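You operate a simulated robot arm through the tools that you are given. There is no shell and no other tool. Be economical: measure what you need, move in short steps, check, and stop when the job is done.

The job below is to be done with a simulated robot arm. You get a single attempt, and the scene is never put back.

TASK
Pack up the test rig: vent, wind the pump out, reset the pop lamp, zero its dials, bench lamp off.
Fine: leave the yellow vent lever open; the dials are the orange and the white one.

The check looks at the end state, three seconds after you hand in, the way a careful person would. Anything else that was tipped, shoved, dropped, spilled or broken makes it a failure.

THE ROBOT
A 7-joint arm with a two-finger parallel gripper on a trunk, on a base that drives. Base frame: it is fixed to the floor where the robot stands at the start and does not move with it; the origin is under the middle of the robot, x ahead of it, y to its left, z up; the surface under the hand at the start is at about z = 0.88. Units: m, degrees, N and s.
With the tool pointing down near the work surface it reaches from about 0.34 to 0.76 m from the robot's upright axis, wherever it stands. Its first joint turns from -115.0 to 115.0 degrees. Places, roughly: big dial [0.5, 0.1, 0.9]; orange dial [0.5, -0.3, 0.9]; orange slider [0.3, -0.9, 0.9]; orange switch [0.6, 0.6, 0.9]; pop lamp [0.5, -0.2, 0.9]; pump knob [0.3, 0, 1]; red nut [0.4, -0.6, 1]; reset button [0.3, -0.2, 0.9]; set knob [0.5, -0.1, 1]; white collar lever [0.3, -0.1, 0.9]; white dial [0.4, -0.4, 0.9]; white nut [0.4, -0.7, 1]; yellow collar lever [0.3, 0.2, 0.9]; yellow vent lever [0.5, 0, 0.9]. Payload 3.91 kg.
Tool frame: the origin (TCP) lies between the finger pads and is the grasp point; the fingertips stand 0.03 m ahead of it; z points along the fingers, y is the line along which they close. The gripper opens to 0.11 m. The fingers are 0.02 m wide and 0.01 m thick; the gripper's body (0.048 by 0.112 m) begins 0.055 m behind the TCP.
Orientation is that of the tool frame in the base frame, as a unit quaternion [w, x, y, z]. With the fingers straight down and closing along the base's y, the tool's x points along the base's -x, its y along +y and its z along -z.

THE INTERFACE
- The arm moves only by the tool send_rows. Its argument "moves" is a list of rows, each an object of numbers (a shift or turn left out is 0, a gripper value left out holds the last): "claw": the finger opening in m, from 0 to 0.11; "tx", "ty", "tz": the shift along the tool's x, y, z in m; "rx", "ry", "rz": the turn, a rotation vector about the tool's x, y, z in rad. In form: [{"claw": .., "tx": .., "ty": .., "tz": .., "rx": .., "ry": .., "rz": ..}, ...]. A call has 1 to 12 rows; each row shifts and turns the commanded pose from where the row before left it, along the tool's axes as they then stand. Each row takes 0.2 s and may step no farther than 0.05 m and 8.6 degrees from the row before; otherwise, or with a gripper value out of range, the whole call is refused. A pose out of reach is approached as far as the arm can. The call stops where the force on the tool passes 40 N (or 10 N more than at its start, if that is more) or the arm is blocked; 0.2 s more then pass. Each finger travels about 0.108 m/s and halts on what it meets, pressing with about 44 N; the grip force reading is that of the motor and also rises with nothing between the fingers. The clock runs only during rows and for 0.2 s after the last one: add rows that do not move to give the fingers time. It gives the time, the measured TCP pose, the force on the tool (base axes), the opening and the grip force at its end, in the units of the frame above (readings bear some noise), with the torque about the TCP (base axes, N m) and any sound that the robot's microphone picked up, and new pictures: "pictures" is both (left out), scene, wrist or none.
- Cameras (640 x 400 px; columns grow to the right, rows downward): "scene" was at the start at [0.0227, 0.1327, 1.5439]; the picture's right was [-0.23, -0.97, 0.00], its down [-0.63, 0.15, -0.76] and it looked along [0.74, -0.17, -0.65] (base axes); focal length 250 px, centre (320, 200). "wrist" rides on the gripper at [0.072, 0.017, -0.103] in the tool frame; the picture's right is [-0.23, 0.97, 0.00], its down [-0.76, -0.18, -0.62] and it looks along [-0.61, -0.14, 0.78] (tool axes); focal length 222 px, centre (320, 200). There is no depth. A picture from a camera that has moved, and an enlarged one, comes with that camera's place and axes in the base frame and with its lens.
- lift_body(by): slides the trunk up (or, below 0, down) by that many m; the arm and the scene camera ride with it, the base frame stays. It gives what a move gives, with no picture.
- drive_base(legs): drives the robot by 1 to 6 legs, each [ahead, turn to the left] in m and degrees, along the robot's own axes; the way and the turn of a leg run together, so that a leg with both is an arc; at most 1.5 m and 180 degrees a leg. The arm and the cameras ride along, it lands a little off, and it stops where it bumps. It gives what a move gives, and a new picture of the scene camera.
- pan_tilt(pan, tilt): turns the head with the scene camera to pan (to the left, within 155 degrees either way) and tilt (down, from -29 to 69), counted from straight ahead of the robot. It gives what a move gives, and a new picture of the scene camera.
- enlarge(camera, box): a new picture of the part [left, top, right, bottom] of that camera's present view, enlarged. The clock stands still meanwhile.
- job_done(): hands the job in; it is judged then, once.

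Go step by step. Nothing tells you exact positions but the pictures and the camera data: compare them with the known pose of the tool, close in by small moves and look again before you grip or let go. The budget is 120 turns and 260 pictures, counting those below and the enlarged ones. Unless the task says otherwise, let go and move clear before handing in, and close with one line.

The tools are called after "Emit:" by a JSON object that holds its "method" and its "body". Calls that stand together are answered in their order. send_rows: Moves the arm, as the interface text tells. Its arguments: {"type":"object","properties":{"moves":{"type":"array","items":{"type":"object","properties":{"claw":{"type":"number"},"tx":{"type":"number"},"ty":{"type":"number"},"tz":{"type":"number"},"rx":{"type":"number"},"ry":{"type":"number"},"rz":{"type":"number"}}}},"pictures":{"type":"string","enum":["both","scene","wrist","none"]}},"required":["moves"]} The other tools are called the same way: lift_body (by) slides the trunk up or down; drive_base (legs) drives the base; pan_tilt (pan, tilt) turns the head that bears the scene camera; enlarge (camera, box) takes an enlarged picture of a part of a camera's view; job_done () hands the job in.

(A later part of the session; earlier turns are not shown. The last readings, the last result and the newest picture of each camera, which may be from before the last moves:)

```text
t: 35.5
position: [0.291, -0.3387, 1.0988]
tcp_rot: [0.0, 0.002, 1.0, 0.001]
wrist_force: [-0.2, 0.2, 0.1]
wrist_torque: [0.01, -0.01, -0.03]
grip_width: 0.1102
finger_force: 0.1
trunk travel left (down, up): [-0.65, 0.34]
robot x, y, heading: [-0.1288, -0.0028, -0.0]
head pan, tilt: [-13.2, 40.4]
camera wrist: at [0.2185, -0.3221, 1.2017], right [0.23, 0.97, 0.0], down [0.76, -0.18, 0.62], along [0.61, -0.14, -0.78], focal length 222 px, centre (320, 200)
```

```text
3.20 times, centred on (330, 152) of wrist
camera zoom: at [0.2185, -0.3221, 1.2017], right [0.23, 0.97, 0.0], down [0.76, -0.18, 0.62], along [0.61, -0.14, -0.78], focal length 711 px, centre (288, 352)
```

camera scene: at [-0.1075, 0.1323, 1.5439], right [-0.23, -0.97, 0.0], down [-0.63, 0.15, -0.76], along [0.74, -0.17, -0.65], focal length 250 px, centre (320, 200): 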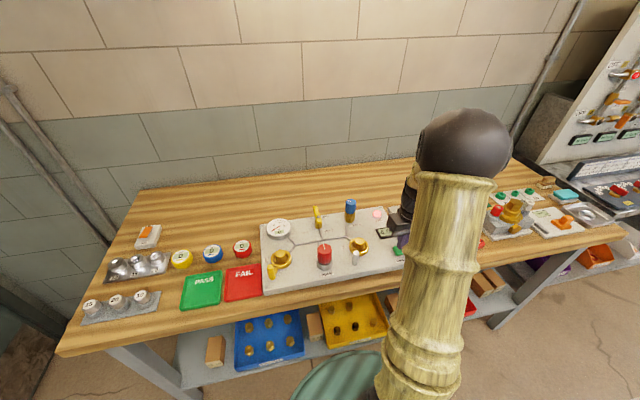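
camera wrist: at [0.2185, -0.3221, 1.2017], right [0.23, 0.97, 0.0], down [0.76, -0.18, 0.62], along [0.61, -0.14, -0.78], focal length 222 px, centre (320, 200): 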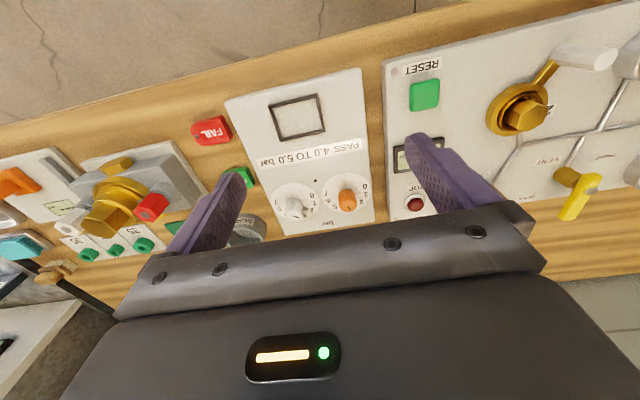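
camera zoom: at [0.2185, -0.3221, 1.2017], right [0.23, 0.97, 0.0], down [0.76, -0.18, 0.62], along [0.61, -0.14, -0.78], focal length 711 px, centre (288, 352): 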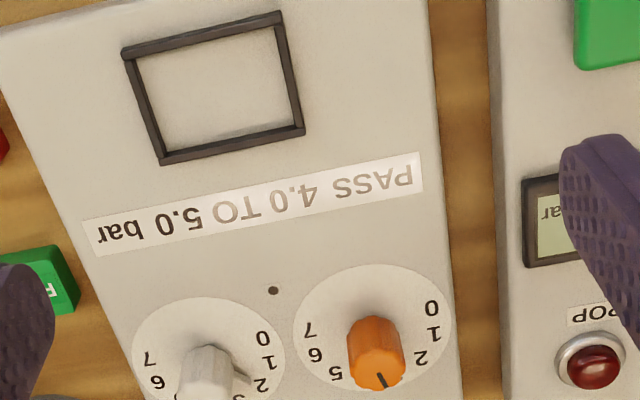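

Emit:
{"method": "enlarge", "body": {"camera": "scene", "box": [380, 180, 480, 250]}}

Emit:
{"method": "send_rows", "body": {"moves": [{"tz": -0.04}, {"tz": -0.04}, {"ty": 0.0}], "pictures": "none"}}

Emit:
{"method": "enlarge", "body": {"camera": "wrist", "box": [240, 100, 400, 200]}}

```text
5.71 times, centred on (430, 215) of scene
camera zoom: at [-0.1075, 0.1323, 1.5439], right [-0.23, -0.97, 0.0], down [-0.63, 0.15, -0.76], along [0.74, -0.17, -0.65], focal length 1430 px, centre (-309, 114)
```

zoom: 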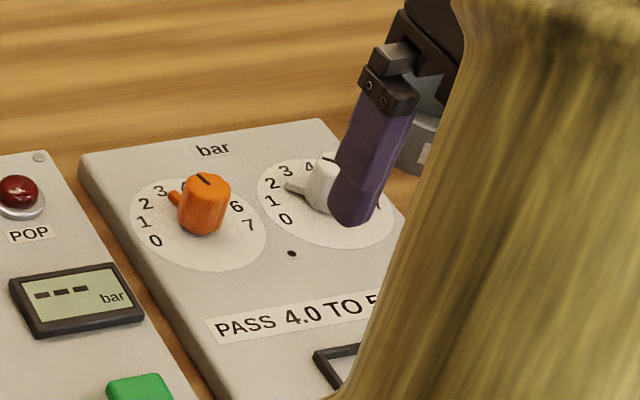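

```text
t: 36.2
position: [0.291, -0.3409, 1.1755]
tcp_rot: [0.002, 0.002, 1.0, 0.002]
wrist_force: [0.1, -0.1, -0.2]
wrist_torque: [-0.01, 0.02, 0.01]
grip_width: 0.1099
finger_force: 0.1
trunk travel left (down, up): [-0.65, 0.34]
robot x, y, heading: [-0.1348, -0.0035, 0.0]
head pan, tilt: [-13.2, 40.4]
```

```text
4.00 times, centred on (320, 150) of wrist
camera zoom: at [0.2182, -0.3234, 1.2802], right [0.23, 0.97, 0.0], down [0.76, -0.18, 0.62], along [0.61, -0.14, -0.78], focal length 888 px, centre (320, 400)
```

zoom: 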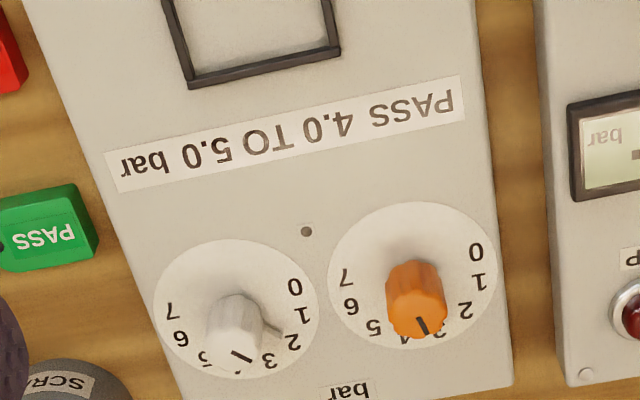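

The pointers read: orange ≈ 2.8, white ≈ 2.2; 0 lies toward +y and slightly near, so both turn CCW (~80° and ~65°). I'll come in closer over the orange dial to refine.

Emit:
{"method": "send_rows", "body": {"moves": [{"tx": -0.03, "ty": 0.01, "tz": 0.04}, {"tx": -0.03, "tz": 0.04}, {"tx": -0.02, "tz": 0.04}, {"tz": 0.01}, {}], "pictures": "none"}}

Emit:
{"method": "enlarge", "body": {"camera": "wrist", "box": [200, 60, 440, 210]}}

Emit:
{"method": "enlarge", "body": {"camera": "scene", "box": [380, 180, 480, 250]}}

```text
refused: row 1 steps farther than a row can; nothing moved
```

```text
2.67 times, centred on (320, 135) of wrist
camera zoom: at [0.2182, -0.3234, 1.2802], right [0.23, 0.97, 0.0], down [0.76, -0.18, 0.62], along [0.61, -0.14, -0.78], focal length 592 px, centre (320, 373)
```

zoom: 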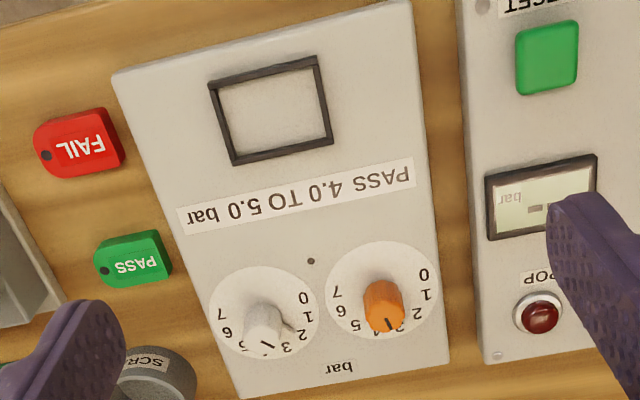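

```text
5.71 times, centred on (430, 215) of scene
camera zoom: at [-0.1074, 0.1321, 1.5439], right [-0.23, -0.97, 0.0], down [-0.63, 0.15, -0.76], along [0.74, -0.17, -0.65], focal length 1430 px, centre (-309, 114)
```

zoom: 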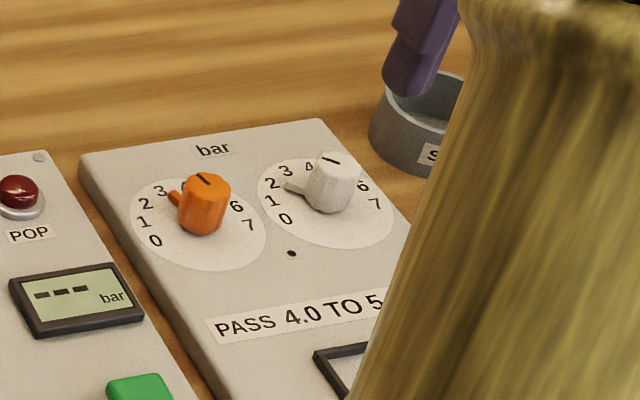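

Disc centres refine to orange ≈ (0.451, -0.329), white ≈ (0.450, -0.419), dial face z ≈ 0.895, knob tops ≈ 0.93. Moving in closer with smaller steps.

Emit:
{"method": "send_rows", "body": {"moves": [{"claw": 0.07, "tx": -0.025, "ty": 0.01, "tz": 0.03}, {"tx": -0.025, "tz": 0.03}, {"tx": -0.025, "tz": 0.03}, {"tx": -0.015, "tz": 0.03}, {}], "pictures": "wrist"}}

Emit:
{"method": "enlarge", "body": {"camera": "wrist", "box": [220, 80, 420, 205]}}

```text
t: 37.5
position: [0.3818, -0.3292, 1.0571]
tcp_rot: [0.001, 0.002, 1.0, 0.002]
wrist_force: [0.1, -0.1, -0.8]
wrist_torque: [-0.01, -0.03, 0.0]
grip_width: 0.0702
finger_force: 0.1
trunk travel left (down, up): [-0.65, 0.34]
robot x, y, heading: [-0.13, -0.0027, 0.1]
head pan, tilt: [-13.2, 40.4]
camera wrist: at [0.3085, -0.3127, 1.1597], right [0.23, 0.97, 0.0], down [0.76, -0.18, 0.62], along [0.61, -0.14, -0.78], focal length 222 px, centre (320, 200)
```

wrist: 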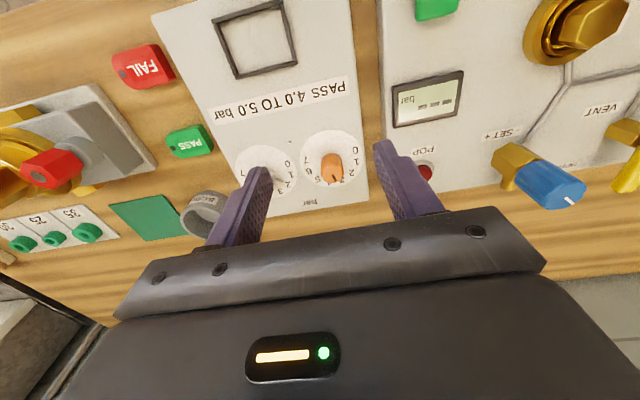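

```text
3.20 times, centred on (320, 142) of wrist
camera zoom: at [0.3085, -0.3127, 1.1597], right [0.23, 0.97, 0.0], down [0.76, -0.18, 0.62], along [0.61, -0.14, -0.78], focal length 711 px, centre (320, 384)
```

zoom: 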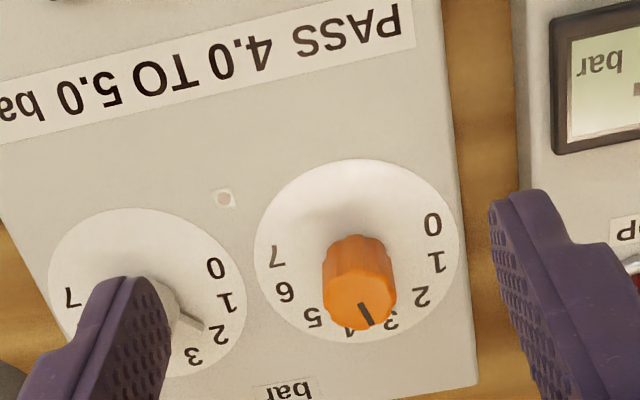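

Orange reads 3.0 (pointer at ~77° with 0 at ~-9°), so ~86° CCW is needed. I'll descend over the knob with a slight clockwise pre-turn and grip it.

Emit:
{"method": "send_rows", "body": {"moves": [{"claw": 0.055, "tx": -0.034}, {"tx": -0.034}, {"rz": 0.12, "tz": 0.02}, {"rz": 0.12, "tz": 0.03}, {"rz": 0.12, "tz": 0.02}, {}], "pictures": "both"}}

Emit:
{"method": "enlarge", "body": {"camera": "scene", "box": [380, 180, 480, 250]}}

```text
t: 38.9
position: [0.4493, -0.3301, 0.9863]
tcp_rot: [0.001, 0.181, 0.984, 0.001]
wrist_force: [0.3, -0.1, 0.9]
wrist_torque: [0.0, 0.0, 0.01]
grip_width: 0.0549
finger_force: 0.1
trunk travel left (down, up): [-0.65, 0.34]
robot x, y, heading: [-0.1243, -0.0042, 0.2]
head pan, tilt: [-13.2, 40.4]
camera scene: at [-0.1075, 0.1323, 1.5439], right [-0.23, -0.97, 0.0], down [-0.63, 0.15, -0.76], along [0.74, -0.17, -0.65], focal length 250 px, centre (320, 200)
camera wrist: at [0.3869, -0.2891, 1.0898], right [0.56, 0.83, 0.0], down [0.65, -0.44, 0.62], along [0.52, -0.35, -0.78], focal length 222 px, centre (320, 200)
```

scene: 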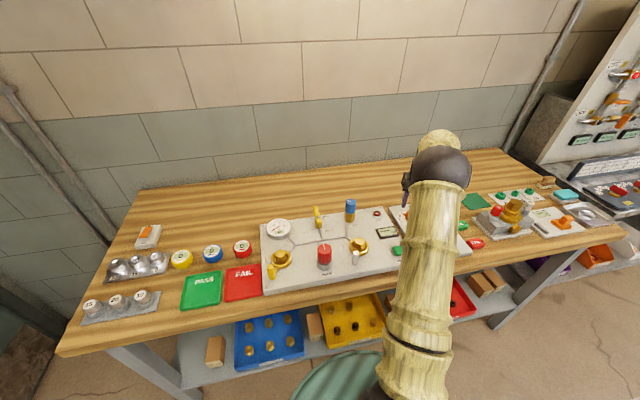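
wrist: 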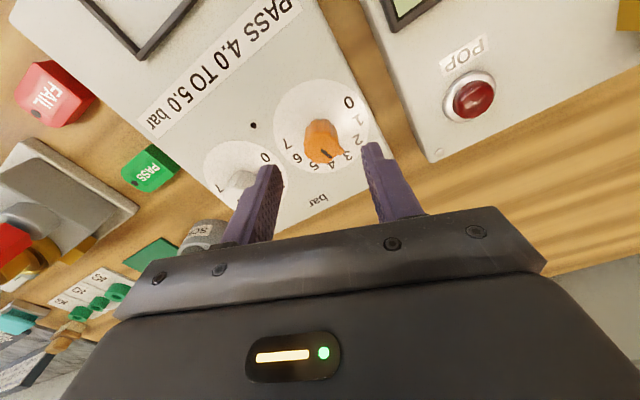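

```text
5.71 times, centred on (430, 215) of scene
camera zoom: at [-0.1075, 0.1323, 1.5439], right [-0.23, -0.97, 0.0], down [-0.63, 0.15, -0.76], along [0.74, -0.17, -0.65], focal length 1430 px, centre (-309, 114)
```

zoom: 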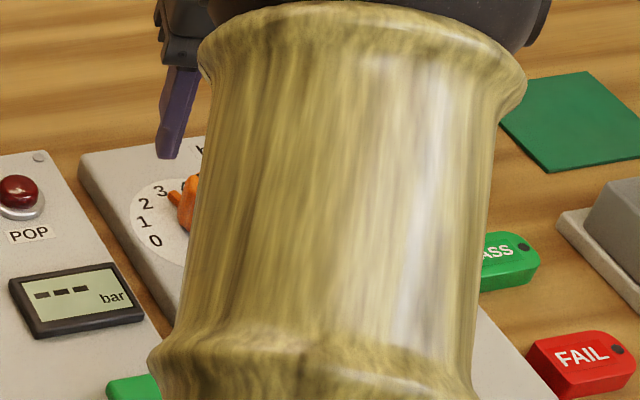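

Aligned over the orange knob. Descending and gripping.

Emit:
{"method": "send_rows", "body": {"moves": [{"tz": 0.02}, {"tz": 0.016}, {}, {"claw": 0.015}, {}, {}], "pictures": "wrist"}}

Emit:
{"method": "enlarge", "body": {"camera": "wrist", "box": [240, 130, 400, 230]}}

```text
t: 40.2
position: [0.4505, -0.3297, 0.9502]
tcp_rot: [0.0, 0.181, 0.983, 0.001]
wrist_force: [0.1, 2.3, -0.6]
wrist_torque: [0.03, -0.2, 0.02]
grip_width: 0.0268
finger_force: 44.8
trunk travel left (down, up): [-0.65, 0.34]
robot x, y, heading: [-0.1228, -0.0026, -0.1]
head pan, tilt: [-13.2, 40.4]
camera wrist: at [0.3883, -0.289, 1.054], right [0.56, 0.83, 0.0], down [0.65, -0.44, 0.62], along [0.52, -0.34, -0.78], focal length 222 px, centre (320, 200)
```

wrist: 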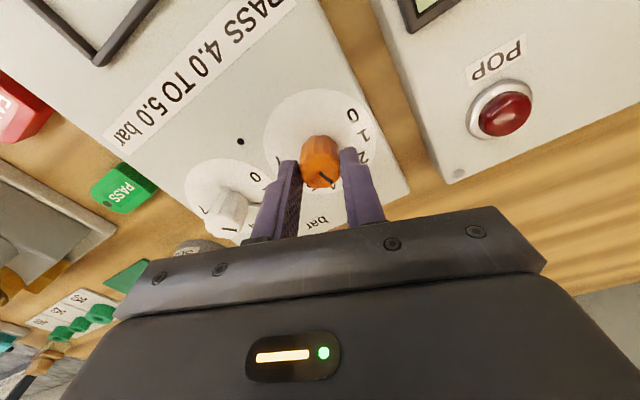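

```text
4.00 times, centred on (320, 180) of wrist
camera zoom: at [0.3883, -0.289, 1.054], right [0.56, 0.83, 0.0], down [0.65, -0.44, 0.62], along [0.52, -0.34, -0.78], focal length 888 px, centre (320, 280)
```

zoom: 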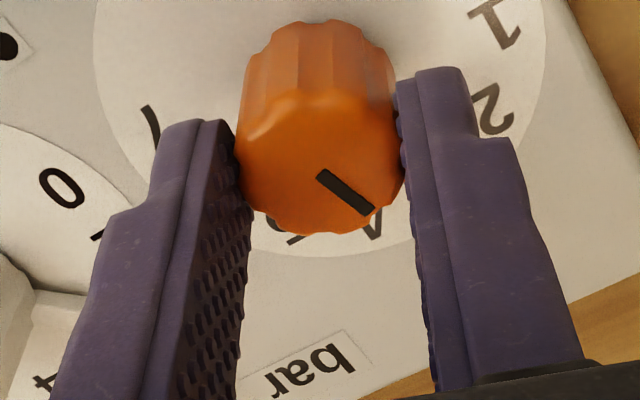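

Gripped cleanly. Turning CCW ~83°, then I'll check the pointer.

Emit:
{"method": "send_rows", "body": {"moves": [{"rz": -0.145}, {"rz": -0.145}, {"rz": -0.145}, {"rz": -0.145}, {"rz": -0.145}, {"rz": -0.145}, {"rz": -0.145}, {"rz": -0.145}, {"rz": -0.145}, {"rz": -0.145}, {}], "pictures": "wrist"}}

Emit:
{"method": "enlarge", "body": {"camera": "wrist", "box": [240, 110, 400, 210]}}

```text
t: 42.6
position: [0.4499, -0.3294, 0.9513]
tcp_rot: [0.0, -0.517, 0.856, 0.002]
wrist_force: [-5.8, -0.4, -10.5]
wrist_torque: [-0.59, 0.5, 0.0]
grip_width: 0.0266
finger_force: 45.1
trunk travel left (down, up): [-0.65, 0.34]
robot x, y, heading: [-0.1288, 0.0006, -0.0]
head pan, tilt: [-13.2, 40.4]
camera wrist: at [0.4017, -0.3868, 1.0538], right [-0.76, 0.65, 0.0], down [0.51, 0.59, 0.63], along [0.41, 0.48, -0.78], focal length 222 px, centre (320, 200)
```

wrist: 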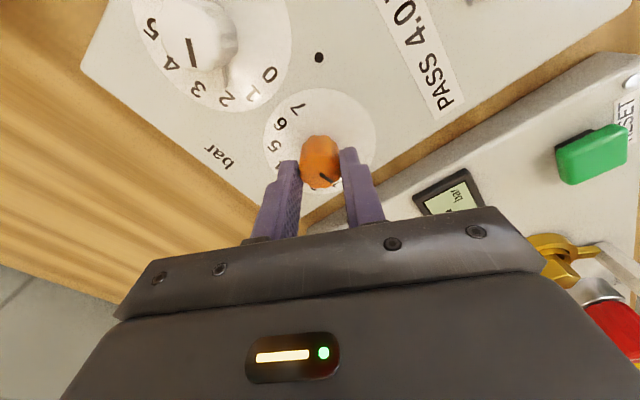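

```text
4.00 times, centred on (320, 160) of wrist
camera zoom: at [0.4017, -0.3868, 1.0538], right [-0.76, 0.65, 0.0], down [0.51, 0.59, 0.63], along [0.41, 0.48, -0.78], focal length 888 px, centre (320, 360)
```

zoom: 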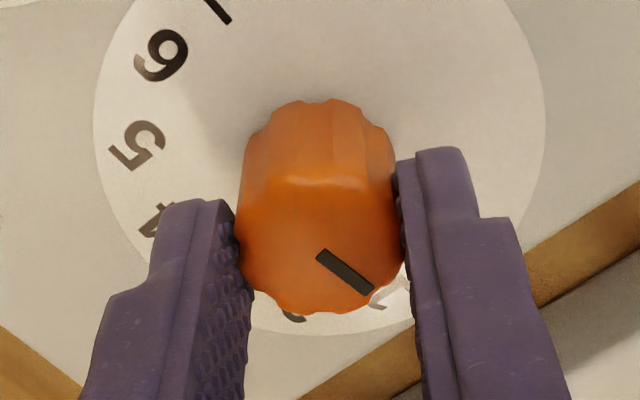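

The knob follows the hand. I'll add a small bit, release, lift and inspect.

Emit:
{"method": "send_rows", "body": {"moves": [{"rz": -0.04}, {}, {"claw": 0.055}, {}, {"tz": -0.04}, {"tz": -0.03}, {}], "pictures": "wrist"}}

Emit:
{"method": "enlarge", "body": {"camera": "wrist", "box": [220, 60, 420, 185]}}

Emit:
{"method": "enlarge", "body": {"camera": "scene", "box": [380, 180, 480, 250]}}

```text
t: 44.2
position: [0.4508, -0.3307, 1.0234]
tcp_rot: [0.001, -0.535, 0.845, 0.001]
wrist_force: [0.1, 0.2, 0.5]
wrist_torque: [-0.03, 0.01, 0.0]
grip_width: 0.0551
finger_force: 0.3
trunk travel left (down, up): [-0.65, 0.34]
robot x, y, heading: [-0.1281, 0.003, -0.3]
head pan, tilt: [-13.2, 40.4]
camera wrist: at [0.4038, -0.3894, 1.126], right [-0.78, 0.62, 0.0], down [0.49, 0.61, 0.63], along [0.39, 0.49, -0.78], focal length 222 px, centre (320, 200)
```

wrist: 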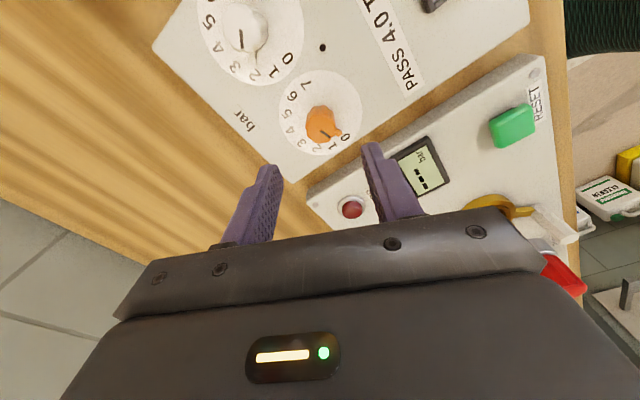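

```text
3.20 times, centred on (320, 122) of wrist
camera zoom: at [0.4038, -0.3894, 1.126], right [-0.78, 0.62, 0.0], down [0.49, 0.61, 0.63], along [0.39, 0.49, -0.78], focal length 711 px, centre (320, 448)
```

zoom: 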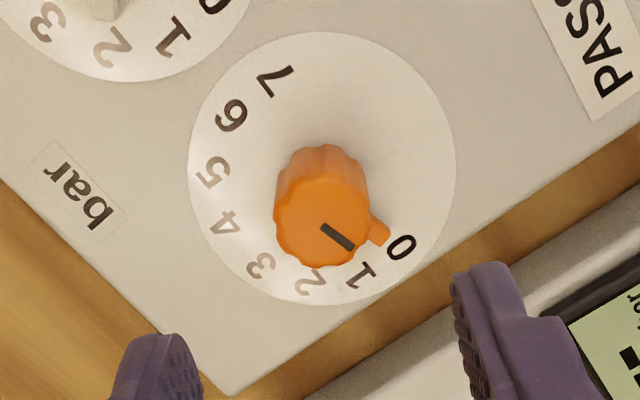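

```text
5.71 times, centred on (430, 215) of scene
camera zoom: at [-0.1073, 0.1321, 1.5439], right [-0.23, -0.97, 0.0], down [-0.63, 0.15, -0.76], along [0.74, -0.17, -0.65], focal length 1430 px, centre (-309, 114)
```

zoom: 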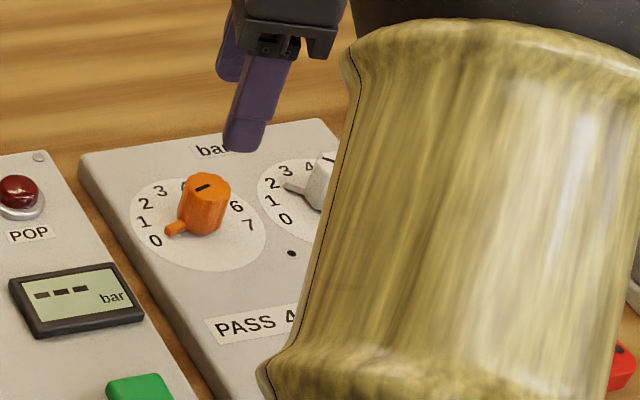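

The orange pointer is now at about 0; a tighter zoom to judge it precisely.

Emit:
{"method": "enlarge", "body": {"camera": "wrist", "box": [280, 65, 368, 120]}}

Emit:
{"method": "enlarge", "body": {"camera": "wrist", "box": [280, 105, 368, 160]}}

Emit:
{"method": "enlarge", "body": {"camera": "scene", "box": [398, 205, 430, 230]}}

```text
7.27 times, centred on (324, 92) of wrist
camera zoom: at [0.4038, -0.3894, 1.126], right [-0.78, 0.62, 0.0], down [0.49, 0.61, 0.63], along [0.39, 0.49, -0.78], focal length 1615 px, centre (291, 982)
```

zoom: 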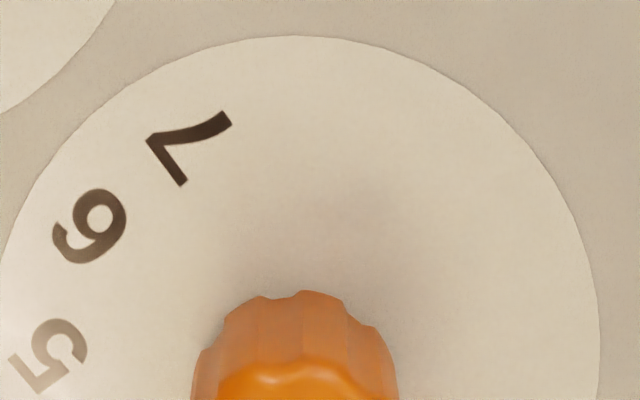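

```text
7.27 times, centred on (324, 132) of wrist
camera zoom: at [0.4038, -0.3894, 1.126], right [-0.78, 0.62, 0.0], down [0.49, 0.61, 0.63], along [0.39, 0.49, -0.78], focal length 1615 px, centre (291, 691)
```

zoom: 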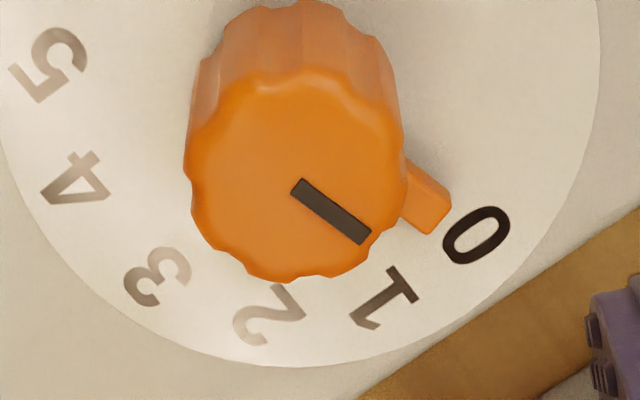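

```text
16.00 times, centred on (414, 218) of scene
camera zoom: at [-0.1073, 0.1321, 1.5439], right [-0.23, -0.97, 0.0], down [-0.63, 0.15, -0.76], along [0.74, -0.17, -0.65], focal length 4004 px, centre (-1184, -80)
```

zoom: 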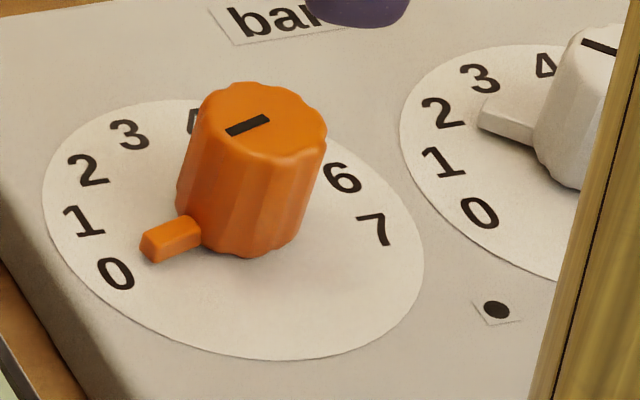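

The dial layout works out to 0 at -15° with 30° per unit, and the orange pointer sits at ≈ -15°: zeroed. Now I'll square the hand and view the white dial closely.

Emit:
{"method": "send_rows", "body": {"moves": [{"tz": -0.02, "rz": 0.141}, {"rz": 0.141}, {"rz": 0.141}, {"rz": 0.141}, {"rz": 0.141}, {"rz": 0.141}, {"rz": 0.141}, {"rz": 0.141}, {"tx": 0.035, "ty": -0.03}, {"tx": 0.035, "ty": -0.03}, {"ty": -0.029}, {}], "pictures": "wrist"}}

Emit:
{"method": "enlarge", "body": {"camera": "wrist", "box": [275, 110, 380, 176]}}

```text
t: 46.9
position: [0.3815, -0.4184, 1.0417]
tcp_rot: [0.0, 0.001, 1.0, 0.002]
wrist_force: [-0.2, -0.6, 0.1]
wrist_torque: [-0.02, -0.01, -0.02]
grip_width: 0.055
finger_force: 0.1
trunk travel left (down, up): [-0.65, 0.34]
robot x, y, heading: [-0.1299, -0.0034, -0.0]
head pan, tilt: [-13.2, 40.4]
camera wrist: at [0.3085, -0.4019, 1.1444], right [0.23, 0.97, 0.0], down [0.76, -0.18, 0.62], along [0.61, -0.14, -0.78], focal length 222 px, centre (320, 200)
```

wrist: 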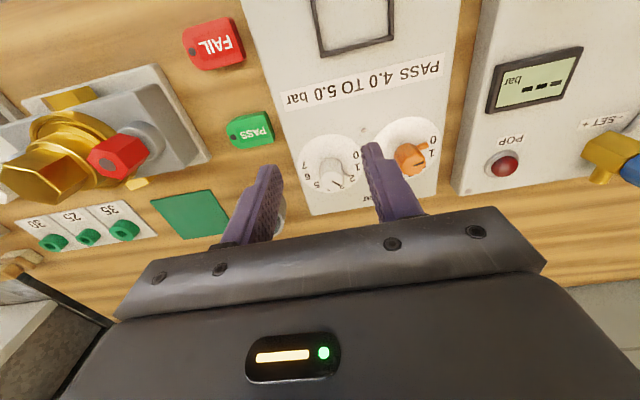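

```text
6.06 times, centred on (328, 143) of wrist
camera zoom: at [0.3085, -0.4019, 1.1444], right [0.23, 0.97, 0.0], down [0.76, -0.18, 0.62], along [0.61, -0.14, -0.78], focal length 1346 px, centre (274, 546)
```

zoom: 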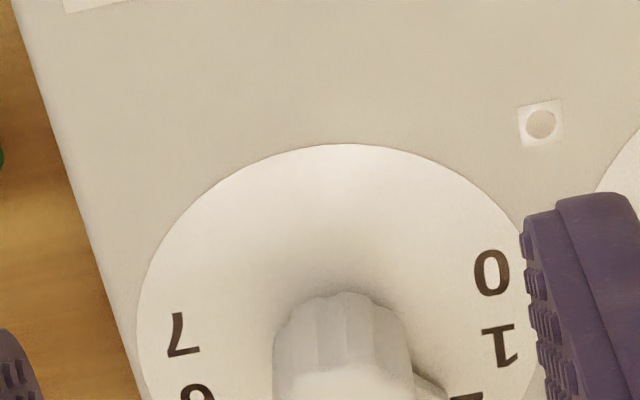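

Emit:
{"method": "enlarge", "body": {"camera": "wrist", "box": [280, 140, 376, 200]}}

```text
6.67 times, centred on (328, 170) of wrist
camera zoom: at [0.3085, -0.4019, 1.1444], right [0.23, 0.97, 0.0], down [0.76, -0.18, 0.62], along [0.61, -0.14, -0.78], focal length 1481 px, centre (267, 400)
```

zoom: 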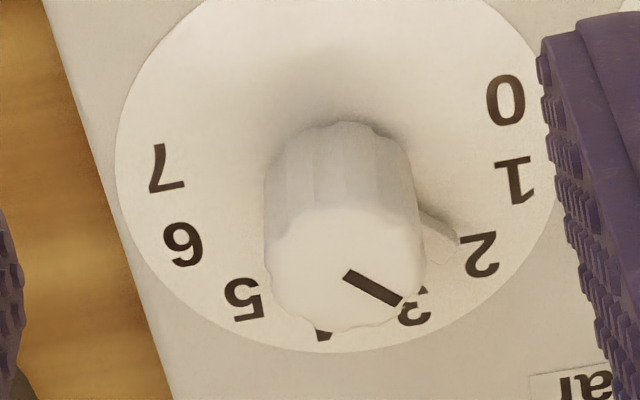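

White reads ≈ 2 (pointer ~43°), so ~59° CCW to zero. Moving over its centre (0.450, -0.420) and gripping.

Emit:
{"method": "send_rows", "body": {"moves": [{"tx": -0.0345, "ty": -0.002}, {"tx": -0.034}, {"tz": 0.03}, {"tz": 0.03}, {"tz": 0.03}, {}, {"claw": 0.015}, {}, {}], "pictures": "wrist"}}

Emit:
{"method": "enlarge", "body": {"camera": "wrist", "box": [240, 130, 400, 230]}}

```text
t: 48.9
position: [0.45, -0.4186, 0.9522]
tcp_rot: [0.0, 0.001, 1.0, 0.003]
wrist_force: [-1.4, 2.2, -2.0]
wrist_torque: [0.12, -0.29, 0.04]
grip_width: 0.0266
finger_force: 44.7
trunk travel left (down, up): [-0.65, 0.34]
robot x, y, heading: [-0.132, -0.0017, 0.0]
head pan, tilt: [-13.2, 40.4]
camera wrist: at [0.3775, -0.4035, 1.0544], right [0.23, 0.97, 0.0], down [0.76, -0.18, 0.62], along [0.61, -0.14, -0.78], focal length 222 px, centre (320, 200)
```

wrist: 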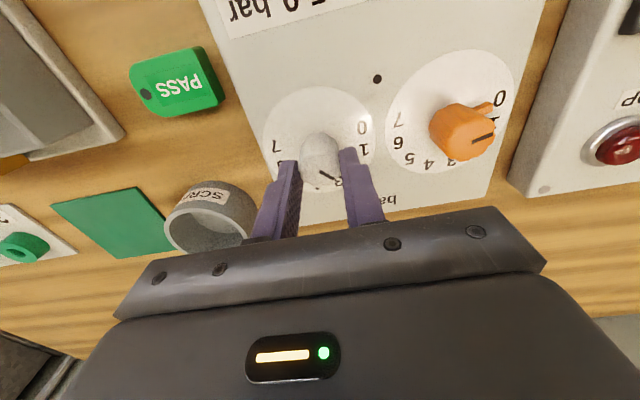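

```text
4.00 times, centred on (320, 180) of wrist
camera zoom: at [0.3775, -0.4035, 1.0544], right [0.23, 0.97, 0.0], down [0.76, -0.18, 0.62], along [0.61, -0.14, -0.78], focal length 888 px, centre (320, 280)
```

zoom: 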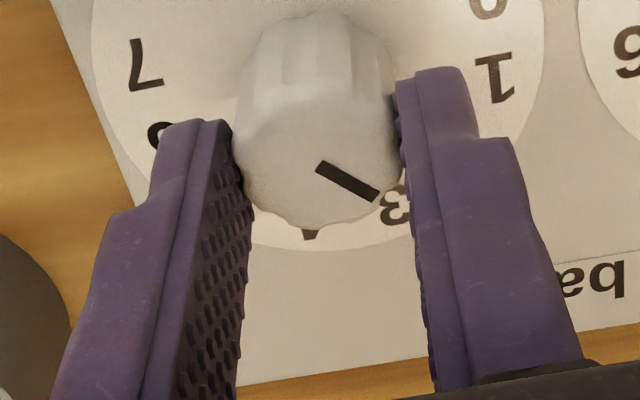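

Gripped. Turning CCW ~59°, then releasing, lifting and checking.

Emit:
{"method": "send_rows", "body": {"moves": [{"rz": -0.13}, {"rz": -0.13}, {"rz": -0.13}, {"rz": -0.13}, {"rz": -0.13}, {"rz": -0.13}, {"rz": -0.13}, {"rz": -0.12}, {}], "pictures": "none"}}

Emit:
{"method": "send_rows", "body": {"moves": [{"claw": 0.055}, {}, {"tz": -0.04}, {"tz": -0.04}, {}], "pictures": "wrist"}}

Emit:
{"method": "enlarge", "body": {"camera": "wrist", "box": [272, 85, 368, 145]}}

```text
t: 50.9
position: [0.4491, -0.4186, 0.9515]
tcp_rot: [0.001, -0.493, 0.87, 0.002]
wrist_force: [0.3, 11.0, 1.9]
wrist_torque: [-0.11, 0.32, 0.03]
grip_width: 0.0268
finger_force: 45.1
trunk travel left (down, up): [-0.65, 0.34]
robot x, y, heading: [-0.1298, -0.001, 0.1]
head pan, tilt: [-13.2, 40.4]
```

```text
t: 52.0
position: [0.4463, -0.4209, 1.0318]
tcp_rot: [0.002, -0.493, 0.87, 0.002]
wrist_force: [-0.3, 0.1, -0.3]
wrist_torque: [-0.02, -0.03, -0.01]
grip_width: 0.0551
finger_force: 0.0
trunk travel left (down, up): [-0.65, 0.34]
robot x, y, heading: [-0.1331, -0.0015, 0.2]
head pan, tilt: [-13.2, 40.4]
camera wrist: at [0.3945, -0.4744, 1.1337], right [-0.72, 0.7, 0.0], down [0.54, 0.56, 0.63], along [0.43, 0.45, -0.78], focal length 222 px, centre (320, 200)
```

wrist: 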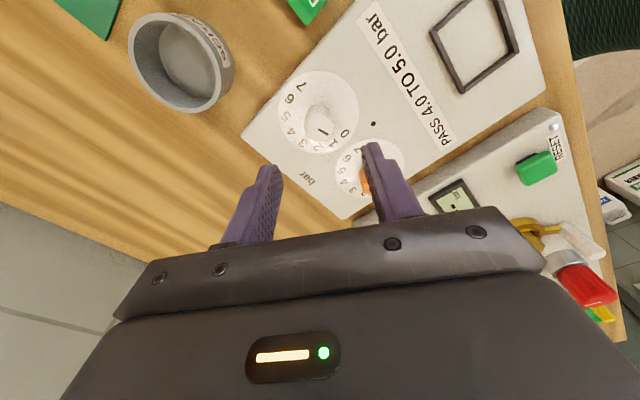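

```text
6.67 times, centred on (320, 115) of wrist
camera zoom: at [0.3945, -0.4744, 1.1337], right [-0.72, 0.7, 0.0], down [0.54, 0.56, 0.63], along [0.43, 0.45, -0.78], focal length 1481 px, centre (320, 767)
```

zoom: 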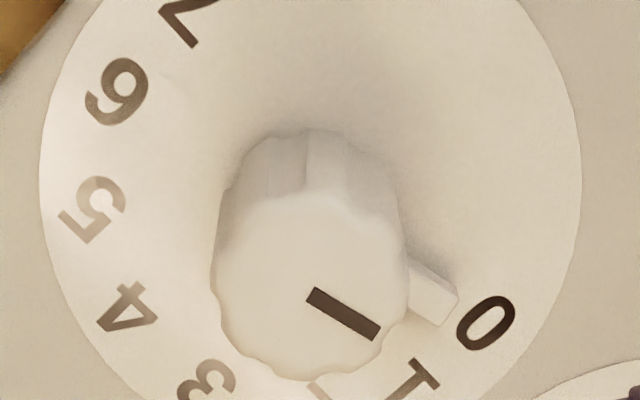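

Both dials are on 0. Next the lamp switch at ≈ (0.59, 0.59): I'll retract the arm high, and look left before driving.

Emit:
{"method": "send_rows", "body": {"moves": [{"tz": -0.05}, {"tz": -0.05}, {"tz": -0.05}, {"claw": 0, "rz": 0.13}, {"rz": 0.13}, {"rz": 0.13}, {"rz": 0.13}, {"rz": 0.13}, {"rz": 0.13}, {"rz": 0.13}, {"rz": 0.12}], "pictures": "none"}}

Emit:
{"method": "send_rows", "body": {"moves": [{"ty": 0.045, "tx": 0.018}, {"ty": 0.045, "tx": 0.018}, {"ty": 0.045, "tx": 0.018}, {"ty": 0.045, "tx": 0.018}, {"ty": 0.045, "tx": 0.018}, {"ty": 0.045, "tx": 0.018}, {"ty": 0.045, "tx": 0.018}, {"ty": 0.045, "tx": 0.018}, {"ty": 0.045, "tx": 0.018}], "pictures": "none"}}

Emit:
{"method": "pan_tilt", "body": {"pan": 55, "tilt": 45}}

```text
t: 54.5
position: [0.4337, -0.41, 1.1343]
tcp_rot: [0.002, 0.001, 1.0, 0.001]
wrist_force: [-0.4, 0.0, 0.2]
wrist_torque: [-0.01, 0.02, 0.01]
grip_width: 0.0
finger_force: 37.7
out of reach, approached as far as the arm can: row 2, 3
trunk travel left (down, up): [-0.65, 0.34]
robot x, y, heading: [-0.1308, -0.0021, -0.2]
head pan, tilt: [-13.2, 40.4]
```

```text
t: 56.5
position: [0.2732, -0.0044, 1.1351]
tcp_rot: [0.0, 0.001, 1.0, 0.002]
wrist_force: [0.3, 1.6, 0.3]
wrist_torque: [0.0, 0.02, 0.01]
grip_width: 0.0002
finger_force: 37.4
trunk travel left (down, up): [-0.65, 0.34]
robot x, y, heading: [-0.1309, -0.0063, -0.1]
head pan, tilt: [-13.2, 40.4]
```

```text
t: 57.8
position: [0.2735, -0.0059, 1.1355]
tcp_rot: [0.001, 0.001, 1.0, 0.002]
wrist_force: [-0.8, 0.1, -0.4]
wrist_torque: [-0.02, 0.02, -0.01]
grip_width: 0.0001
finger_force: 37.5
trunk travel left (down, up): [-0.65, 0.34]
robot x, y, heading: [-0.1313, 0.0011, -0.4]
head pan, tilt: [55.0, 45.0]
camera scene: at [-0.1434, 0.2184, 1.5373], right [0.82, -0.57, 0.0], down [-0.41, -0.58, -0.71], along [0.41, 0.58, -0.71], focal length 250 px, centre (320, 200)
```

scene: 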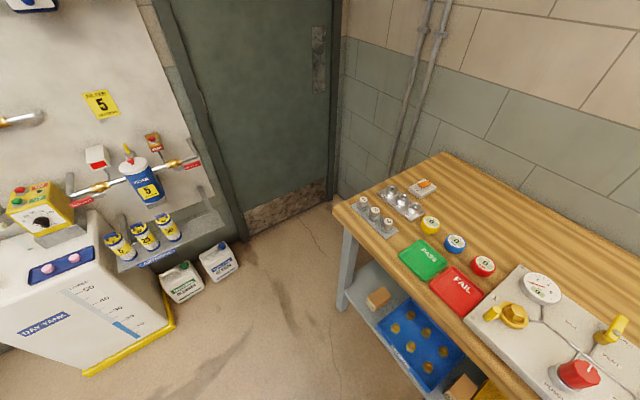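

The floor to the left is clear. I'll drive: turn left, forward, turn back right.

Emit:
{"method": "drive_base", "body": {"legs": [[0, 75], [0.43, 0], [0, -75]]}}

```text
t: 70.2
position: [0.3848, 0.413, 1.1353]
tcp_rot: [0.001, -0.003, 1.0, 0.002]
wrist_force: [-0.2, 0.0, 0.2]
wrist_torque: [-0.02, 0.03, 0.01]
grip_width: 0.0
finger_force: 37.6
trunk travel left (down, up): [-0.65, 0.34]
robot x, y, heading: [-0.0168, 0.4148, 0.3]
head pan, tilt: [55.0, 45.0]
camera scene: at [-0.0334, 0.6332, 1.5373], right [0.82, -0.57, 0.0], down [-0.4, -0.58, -0.71], along [0.4, 0.58, -0.71], focal length 250 px, centre (320, 200)
```

scene: 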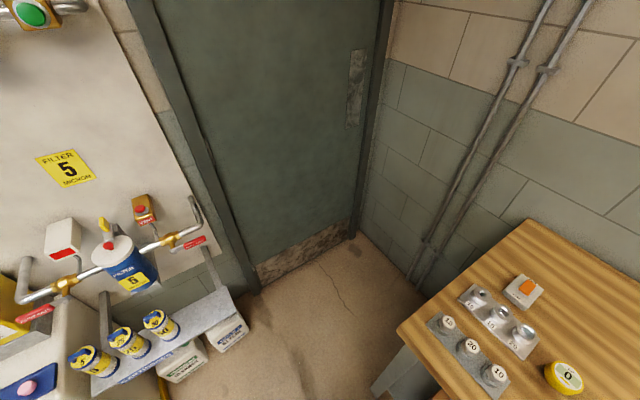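

The base is at (-0.017, 0.415). I'll aim the head at the switch and move the hand toward it.

Emit:
{"method": "pan_tilt", "body": {"pan": 5, "tilt": 48}}

Emit:
{"method": "send_rows", "body": {"moves": [{"tx": -0.02, "ty": 0.04}, {"tx": -0.02, "ty": 0.04}, {"tx": -0.02, "ty": 0.04}, {"tx": -0.02, "ty": 0.04}, {}], "pictures": "both"}}

Emit:
{"method": "enlarge", "body": {"camera": "wrist", "box": [240, 60, 400, 160]}}

```text
t: 71.3
position: [0.3851, 0.4126, 1.136]
tcp_rot: [0.001, -0.003, 1.0, 0.001]
wrist_force: [0.6, -0.5, -0.4]
wrist_torque: [-0.02, -0.02, 0.05]
grip_width: 0.0
finger_force: 38.1
trunk travel left (down, up): [-0.65, 0.34]
robot x, y, heading: [-0.0161, 0.4174, 0.4]
head pan, tilt: [5.0, 48.0]
camera scene: at [-0.0011, 0.5738, 1.5331], right [0.1, -1.0, 0.0], down [-0.74, -0.07, -0.67], along [0.67, 0.06, -0.74], focal length 250 px, centre (320, 200)
```

scene: 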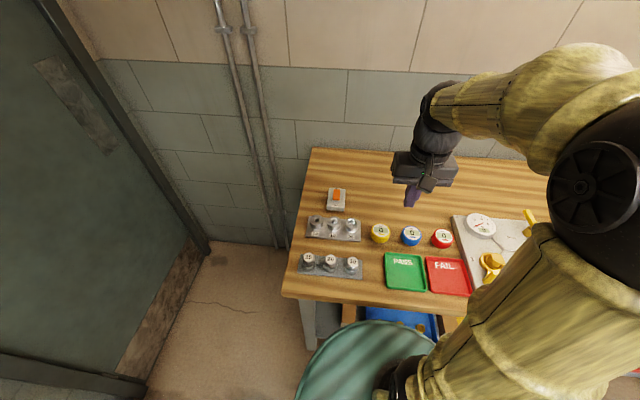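

```text
t: 72.5
position: [0.463, 0.5741, 1.1368]
tcp_rot: [0.001, -0.003, 1.0, 0.002]
wrist_force: [-0.3, 0.0, 0.6]
wrist_torque: [0.04, 0.02, 0.0]
grip_width: 0.0001
finger_force: 37.6
trunk travel left (down, up): [-0.65, 0.34]
robot x, y, heading: [-0.0178, 0.4143, 0.3]
head pan, tilt: [5.0, 48.0]
camera scene: at [-0.0013, 0.5736, 1.5331], right [0.09, -1.0, 0.0], down [-0.74, -0.07, -0.67], along [0.67, 0.06, -0.74], focal length 250 px, centre (320, 200)
camera wrist: at [0.3903, 0.5896, 1.239], right [0.22, 0.98, 0.0], down [0.76, -0.18, 0.62], along [0.61, -0.14, -0.78], focal length 222 px, centre (320, 200)
```

scene: 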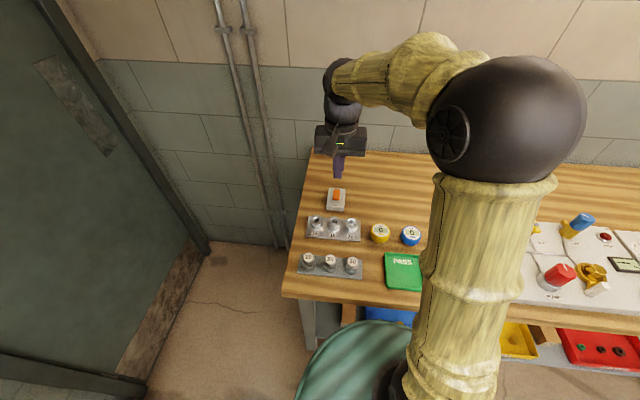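
wrist: 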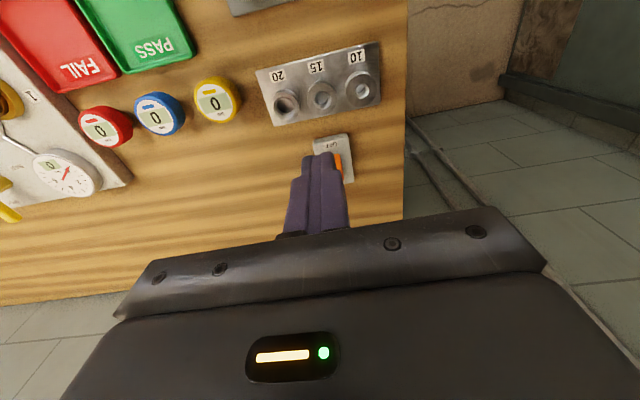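

```text
4.00 times, centred on (320, 110) of wrist
camera zoom: at [0.3903, 0.5896, 1.239], right [0.22, 0.98, 0.0], down [0.76, -0.18, 0.62], along [0.61, -0.14, -0.78], focal length 888 px, centre (320, 560)
```

zoom: 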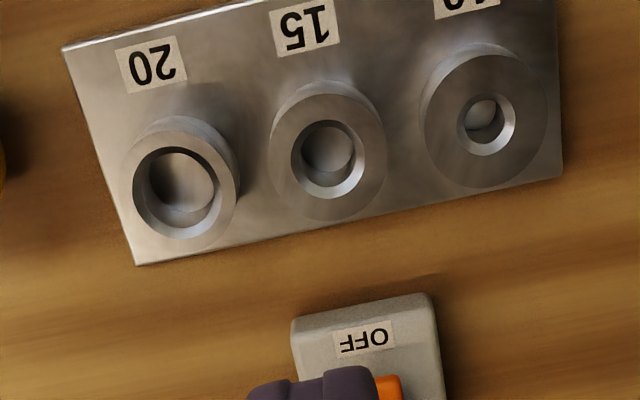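

Emit:
{"method": "enlarge", "body": {"camera": "scene", "box": [300, 170, 380, 220]}}

```text
8.00 times, centred on (340, 195) of scene
camera zoom: at [-0.0013, 0.5736, 1.5331], right [0.09, -1.0, 0.0], down [-0.74, -0.07, -0.67], along [0.67, 0.06, -0.74], focal length 2002 px, centre (160, 240)
```

zoom: 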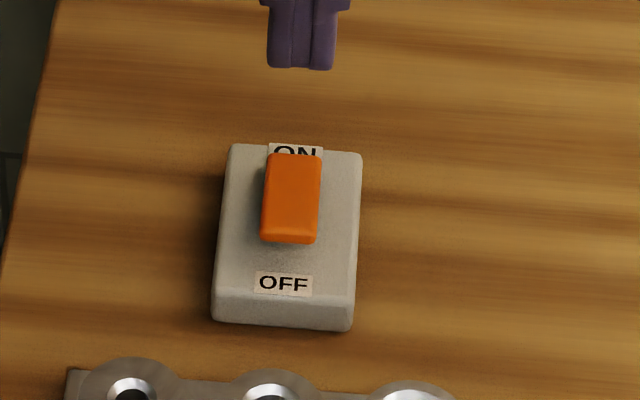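

The switch shows ON pressed, with the near (OFF) end raised at ≈ (0.573, 0.571). I'll position the closed fingers over that end.

Emit:
{"method": "send_rows", "body": {"moves": [{"tx": -0.037, "ty": -0.003}, {"tx": -0.037}, {"tx": -0.037}, {"tz": 0.045}, {"tz": 0.045}, {"tz": 0.045}, {"tz": 0.03}, {}], "pictures": "wrist"}}

Emit:
{"method": "enlarge", "body": {"camera": "scene", "box": [300, 170, 380, 220]}}

Emit:
{"method": "enlarge", "body": {"camera": "wrist", "box": [240, 110, 400, 210]}}

```text
t: 74.3
position: [0.5759, 0.5702, 0.9722]
tcp_rot: [0.001, -0.003, 1.0, 0.001]
wrist_force: [0.1, -0.5, -1.1]
wrist_torque: [-0.01, -0.01, -0.04]
grip_width: 0.0002
finger_force: 37.8
trunk travel left (down, up): [-0.65, 0.34]
robot x, y, heading: [-0.0186, 0.4135, 0.4]
head pan, tilt: [5.0, 48.0]
camera wrist: at [0.5036, 0.5867, 1.0751], right [0.22, 0.98, 0.0], down [0.76, -0.18, 0.62], along [0.61, -0.13, -0.78], focal length 222 px, centre (320, 200)
```

wrist: 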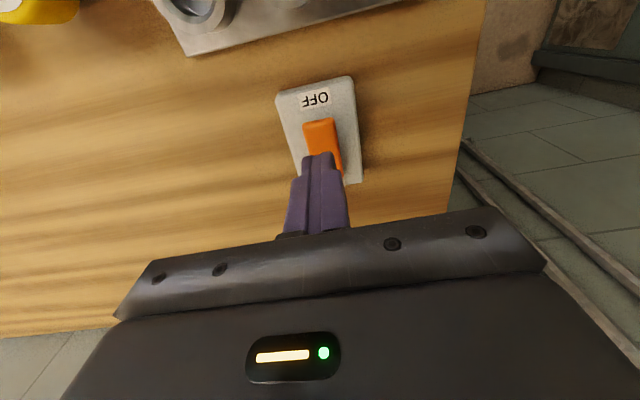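

```text
8.00 times, centred on (340, 195) of scene
camera zoom: at [-0.0011, 0.5738, 1.5331], right [0.09, -1.0, 0.0], down [-0.74, -0.07, -0.67], along [0.67, 0.06, -0.74], focal length 2002 px, centre (160, 240)
```

zoom: 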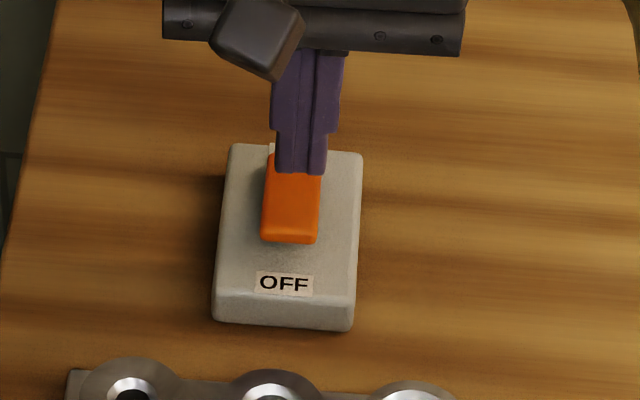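

```text
4.00 times, centred on (320, 160) of wrist
camera zoom: at [0.5036, 0.5867, 1.0751], right [0.22, 0.98, 0.0], down [0.76, -0.18, 0.62], along [0.61, -0.13, -0.78], focal length 888 px, centre (320, 360)
```

zoom: 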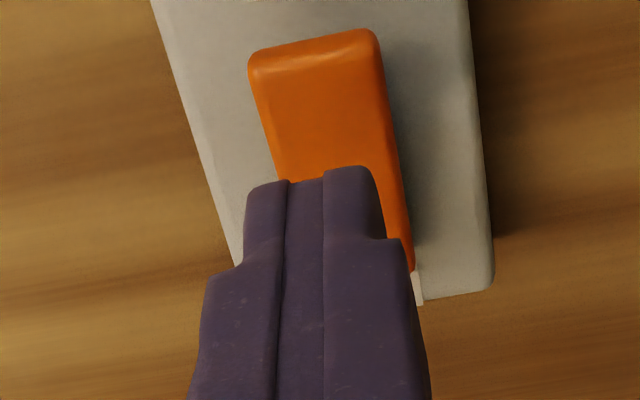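

The near raised end is closer, at x ≈ 0.556; I'll shift 12 mm nearer and press down slowly.

Emit:
{"method": "send_rows", "body": {"moves": [{"tx": 0.011, "ty": 0.003}, {"tz": 0.006}, {"tz": 0.005}, {"tz": 0.004}, {"tz": 0.004}, {"tz": 0.004}, {"tz": 0.003}, {"tz": 0.003}, {"tz": 0.003}, {"tz": 0.003}, {}], "pictures": "wrist"}}

Emit:
{"method": "enlarge", "body": {"camera": "scene", "box": [300, 170, 380, 220]}}

```text
t: 76.5
position: [0.5654, 0.5744, 0.9451]
tcp_rot: [0.007, -0.004, 1.0, 0.003]
wrist_force: [-8.9, -3.5, 19.1]
wrist_torque: [-0.13, 0.08, 0.02]
grip_width: 0.0001
finger_force: 38.1
trunk travel left (down, up): [-0.65, 0.34]
robot x, y, heading: [-0.0183, 0.4122, 0.4]
head pan, tilt: [5.0, 48.0]
heard: click
stopped in row 10: the force on the tool passed its limit at 43 N (the readings are from after the stop); the commanded pose is now the measured one
camera wrist: at [0.4907, 0.5891, 1.0484], right [0.22, 0.98, 0.01], down [0.75, -0.18, 0.63], along [0.62, -0.13, -0.77], focal length 222 px, centre (320, 200)
```

wrist: 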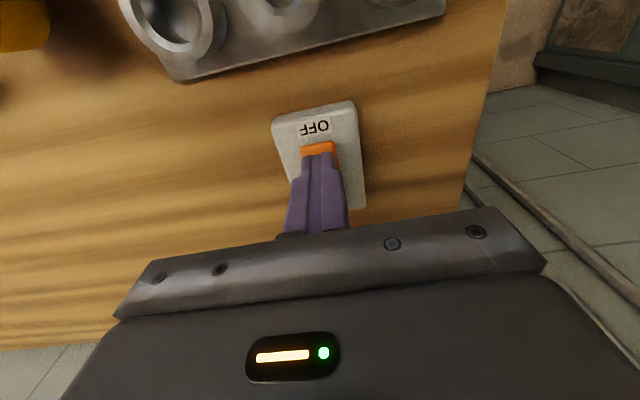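

```text
8.00 times, centred on (340, 195) of scene
camera zoom: at [-0.0047, 0.5729, 1.5332], right [0.09, -1.0, 0.0], down [-0.74, -0.07, -0.67], along [0.67, 0.06, -0.74], focal length 2002 px, centre (160, 240)
```

zoom: 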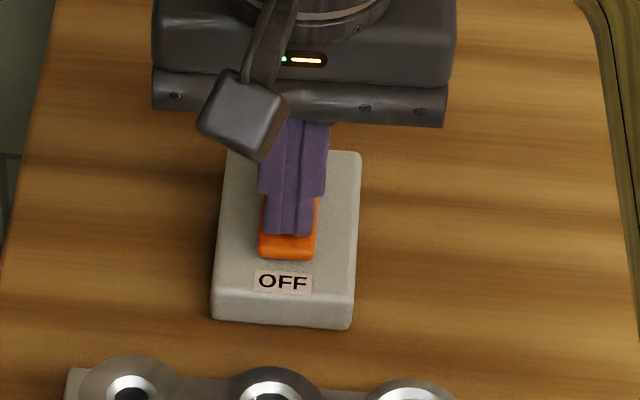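

The switch clicked over. I'll lift clear and check everything from above.

Emit:
{"method": "send_rows", "body": {"moves": [{"tz": -0.03}, {"tz": -0.05}, {"tz": -0.05}, {"tz": -0.05}, {"tx": 0.04}, {"tx": 0.04}, {"tx": 0.04}, {}], "pictures": "scene"}}

Emit:
{"method": "enlarge", "body": {"camera": "scene", "box": [300, 170, 380, 220]}}

Emit:
{"method": "pan_tilt", "body": {"pan": -25, "tilt": 42}}

```text
t: 78.3
position: [0.4433, 0.5745, 1.1205]
tcp_rot: [0.005, -0.004, 1.0, 0.003]
wrist_force: [0.9, 0.2, 0.1]
wrist_torque: [0.02, -0.02, -0.01]
grip_width: 0.0
finger_force: 38.0
trunk travel left (down, up): [-0.65, 0.34]
robot x, y, heading: [-0.0206, 0.4162, 0.4]
head pan, tilt: [5.0, 48.0]
camera scene: at [-0.0008, 0.5739, 1.533], right [0.09, -1.0, 0.0], down [-0.74, -0.07, -0.67], along [0.67, 0.06, -0.74], focal length 250 px, centre (320, 200)
```

scene: 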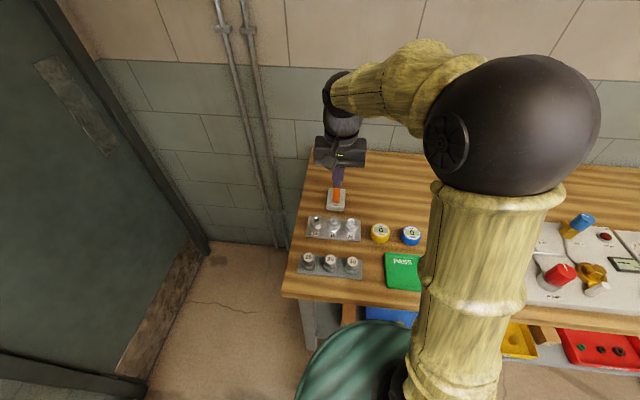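

```text
8.00 times, centred on (340, 195) of scene
camera zoom: at [-0.0008, 0.5739, 1.533], right [0.09, -1.0, 0.0], down [-0.74, -0.07, -0.67], along [0.67, 0.06, -0.74], focal length 2002 px, centre (160, 240)
```

zoom: 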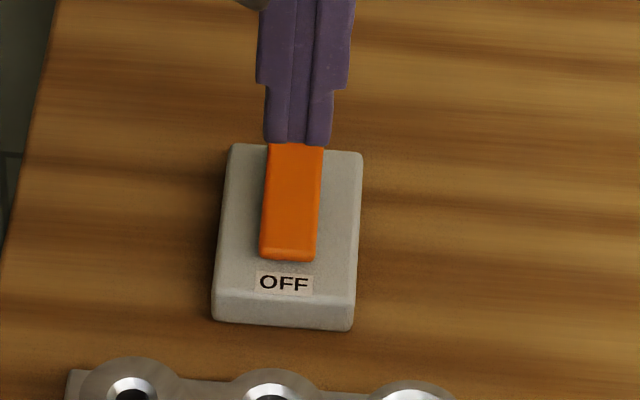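

```text
t: 79.2
position: [0.4454, 0.5737, 1.1207]
tcp_rot: [0.005, -0.004, 1.0, 0.002]
wrist_force: [0.0, 0.3, -1.0]
wrist_torque: [0.02, -0.02, -0.02]
grip_width: 0.0
finger_force: 37.9
trunk travel left (down, up): [-0.65, 0.34]
robot x, y, heading: [-0.0173, 0.4144, 0.5]
head pan, tilt: [-25.0, 42.0]
camera scene: at [-0.0034, 0.5317, 1.5416], right [-0.42, -0.91, 0.0], down [-0.61, 0.28, -0.74], along [0.68, -0.31, -0.67], focal length 250 px, centre (320, 200)
```

scene: 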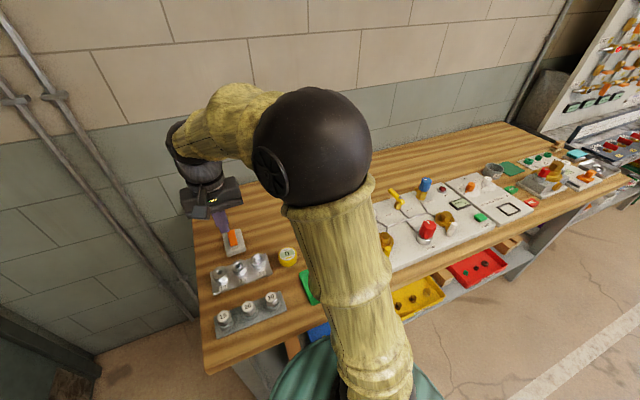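

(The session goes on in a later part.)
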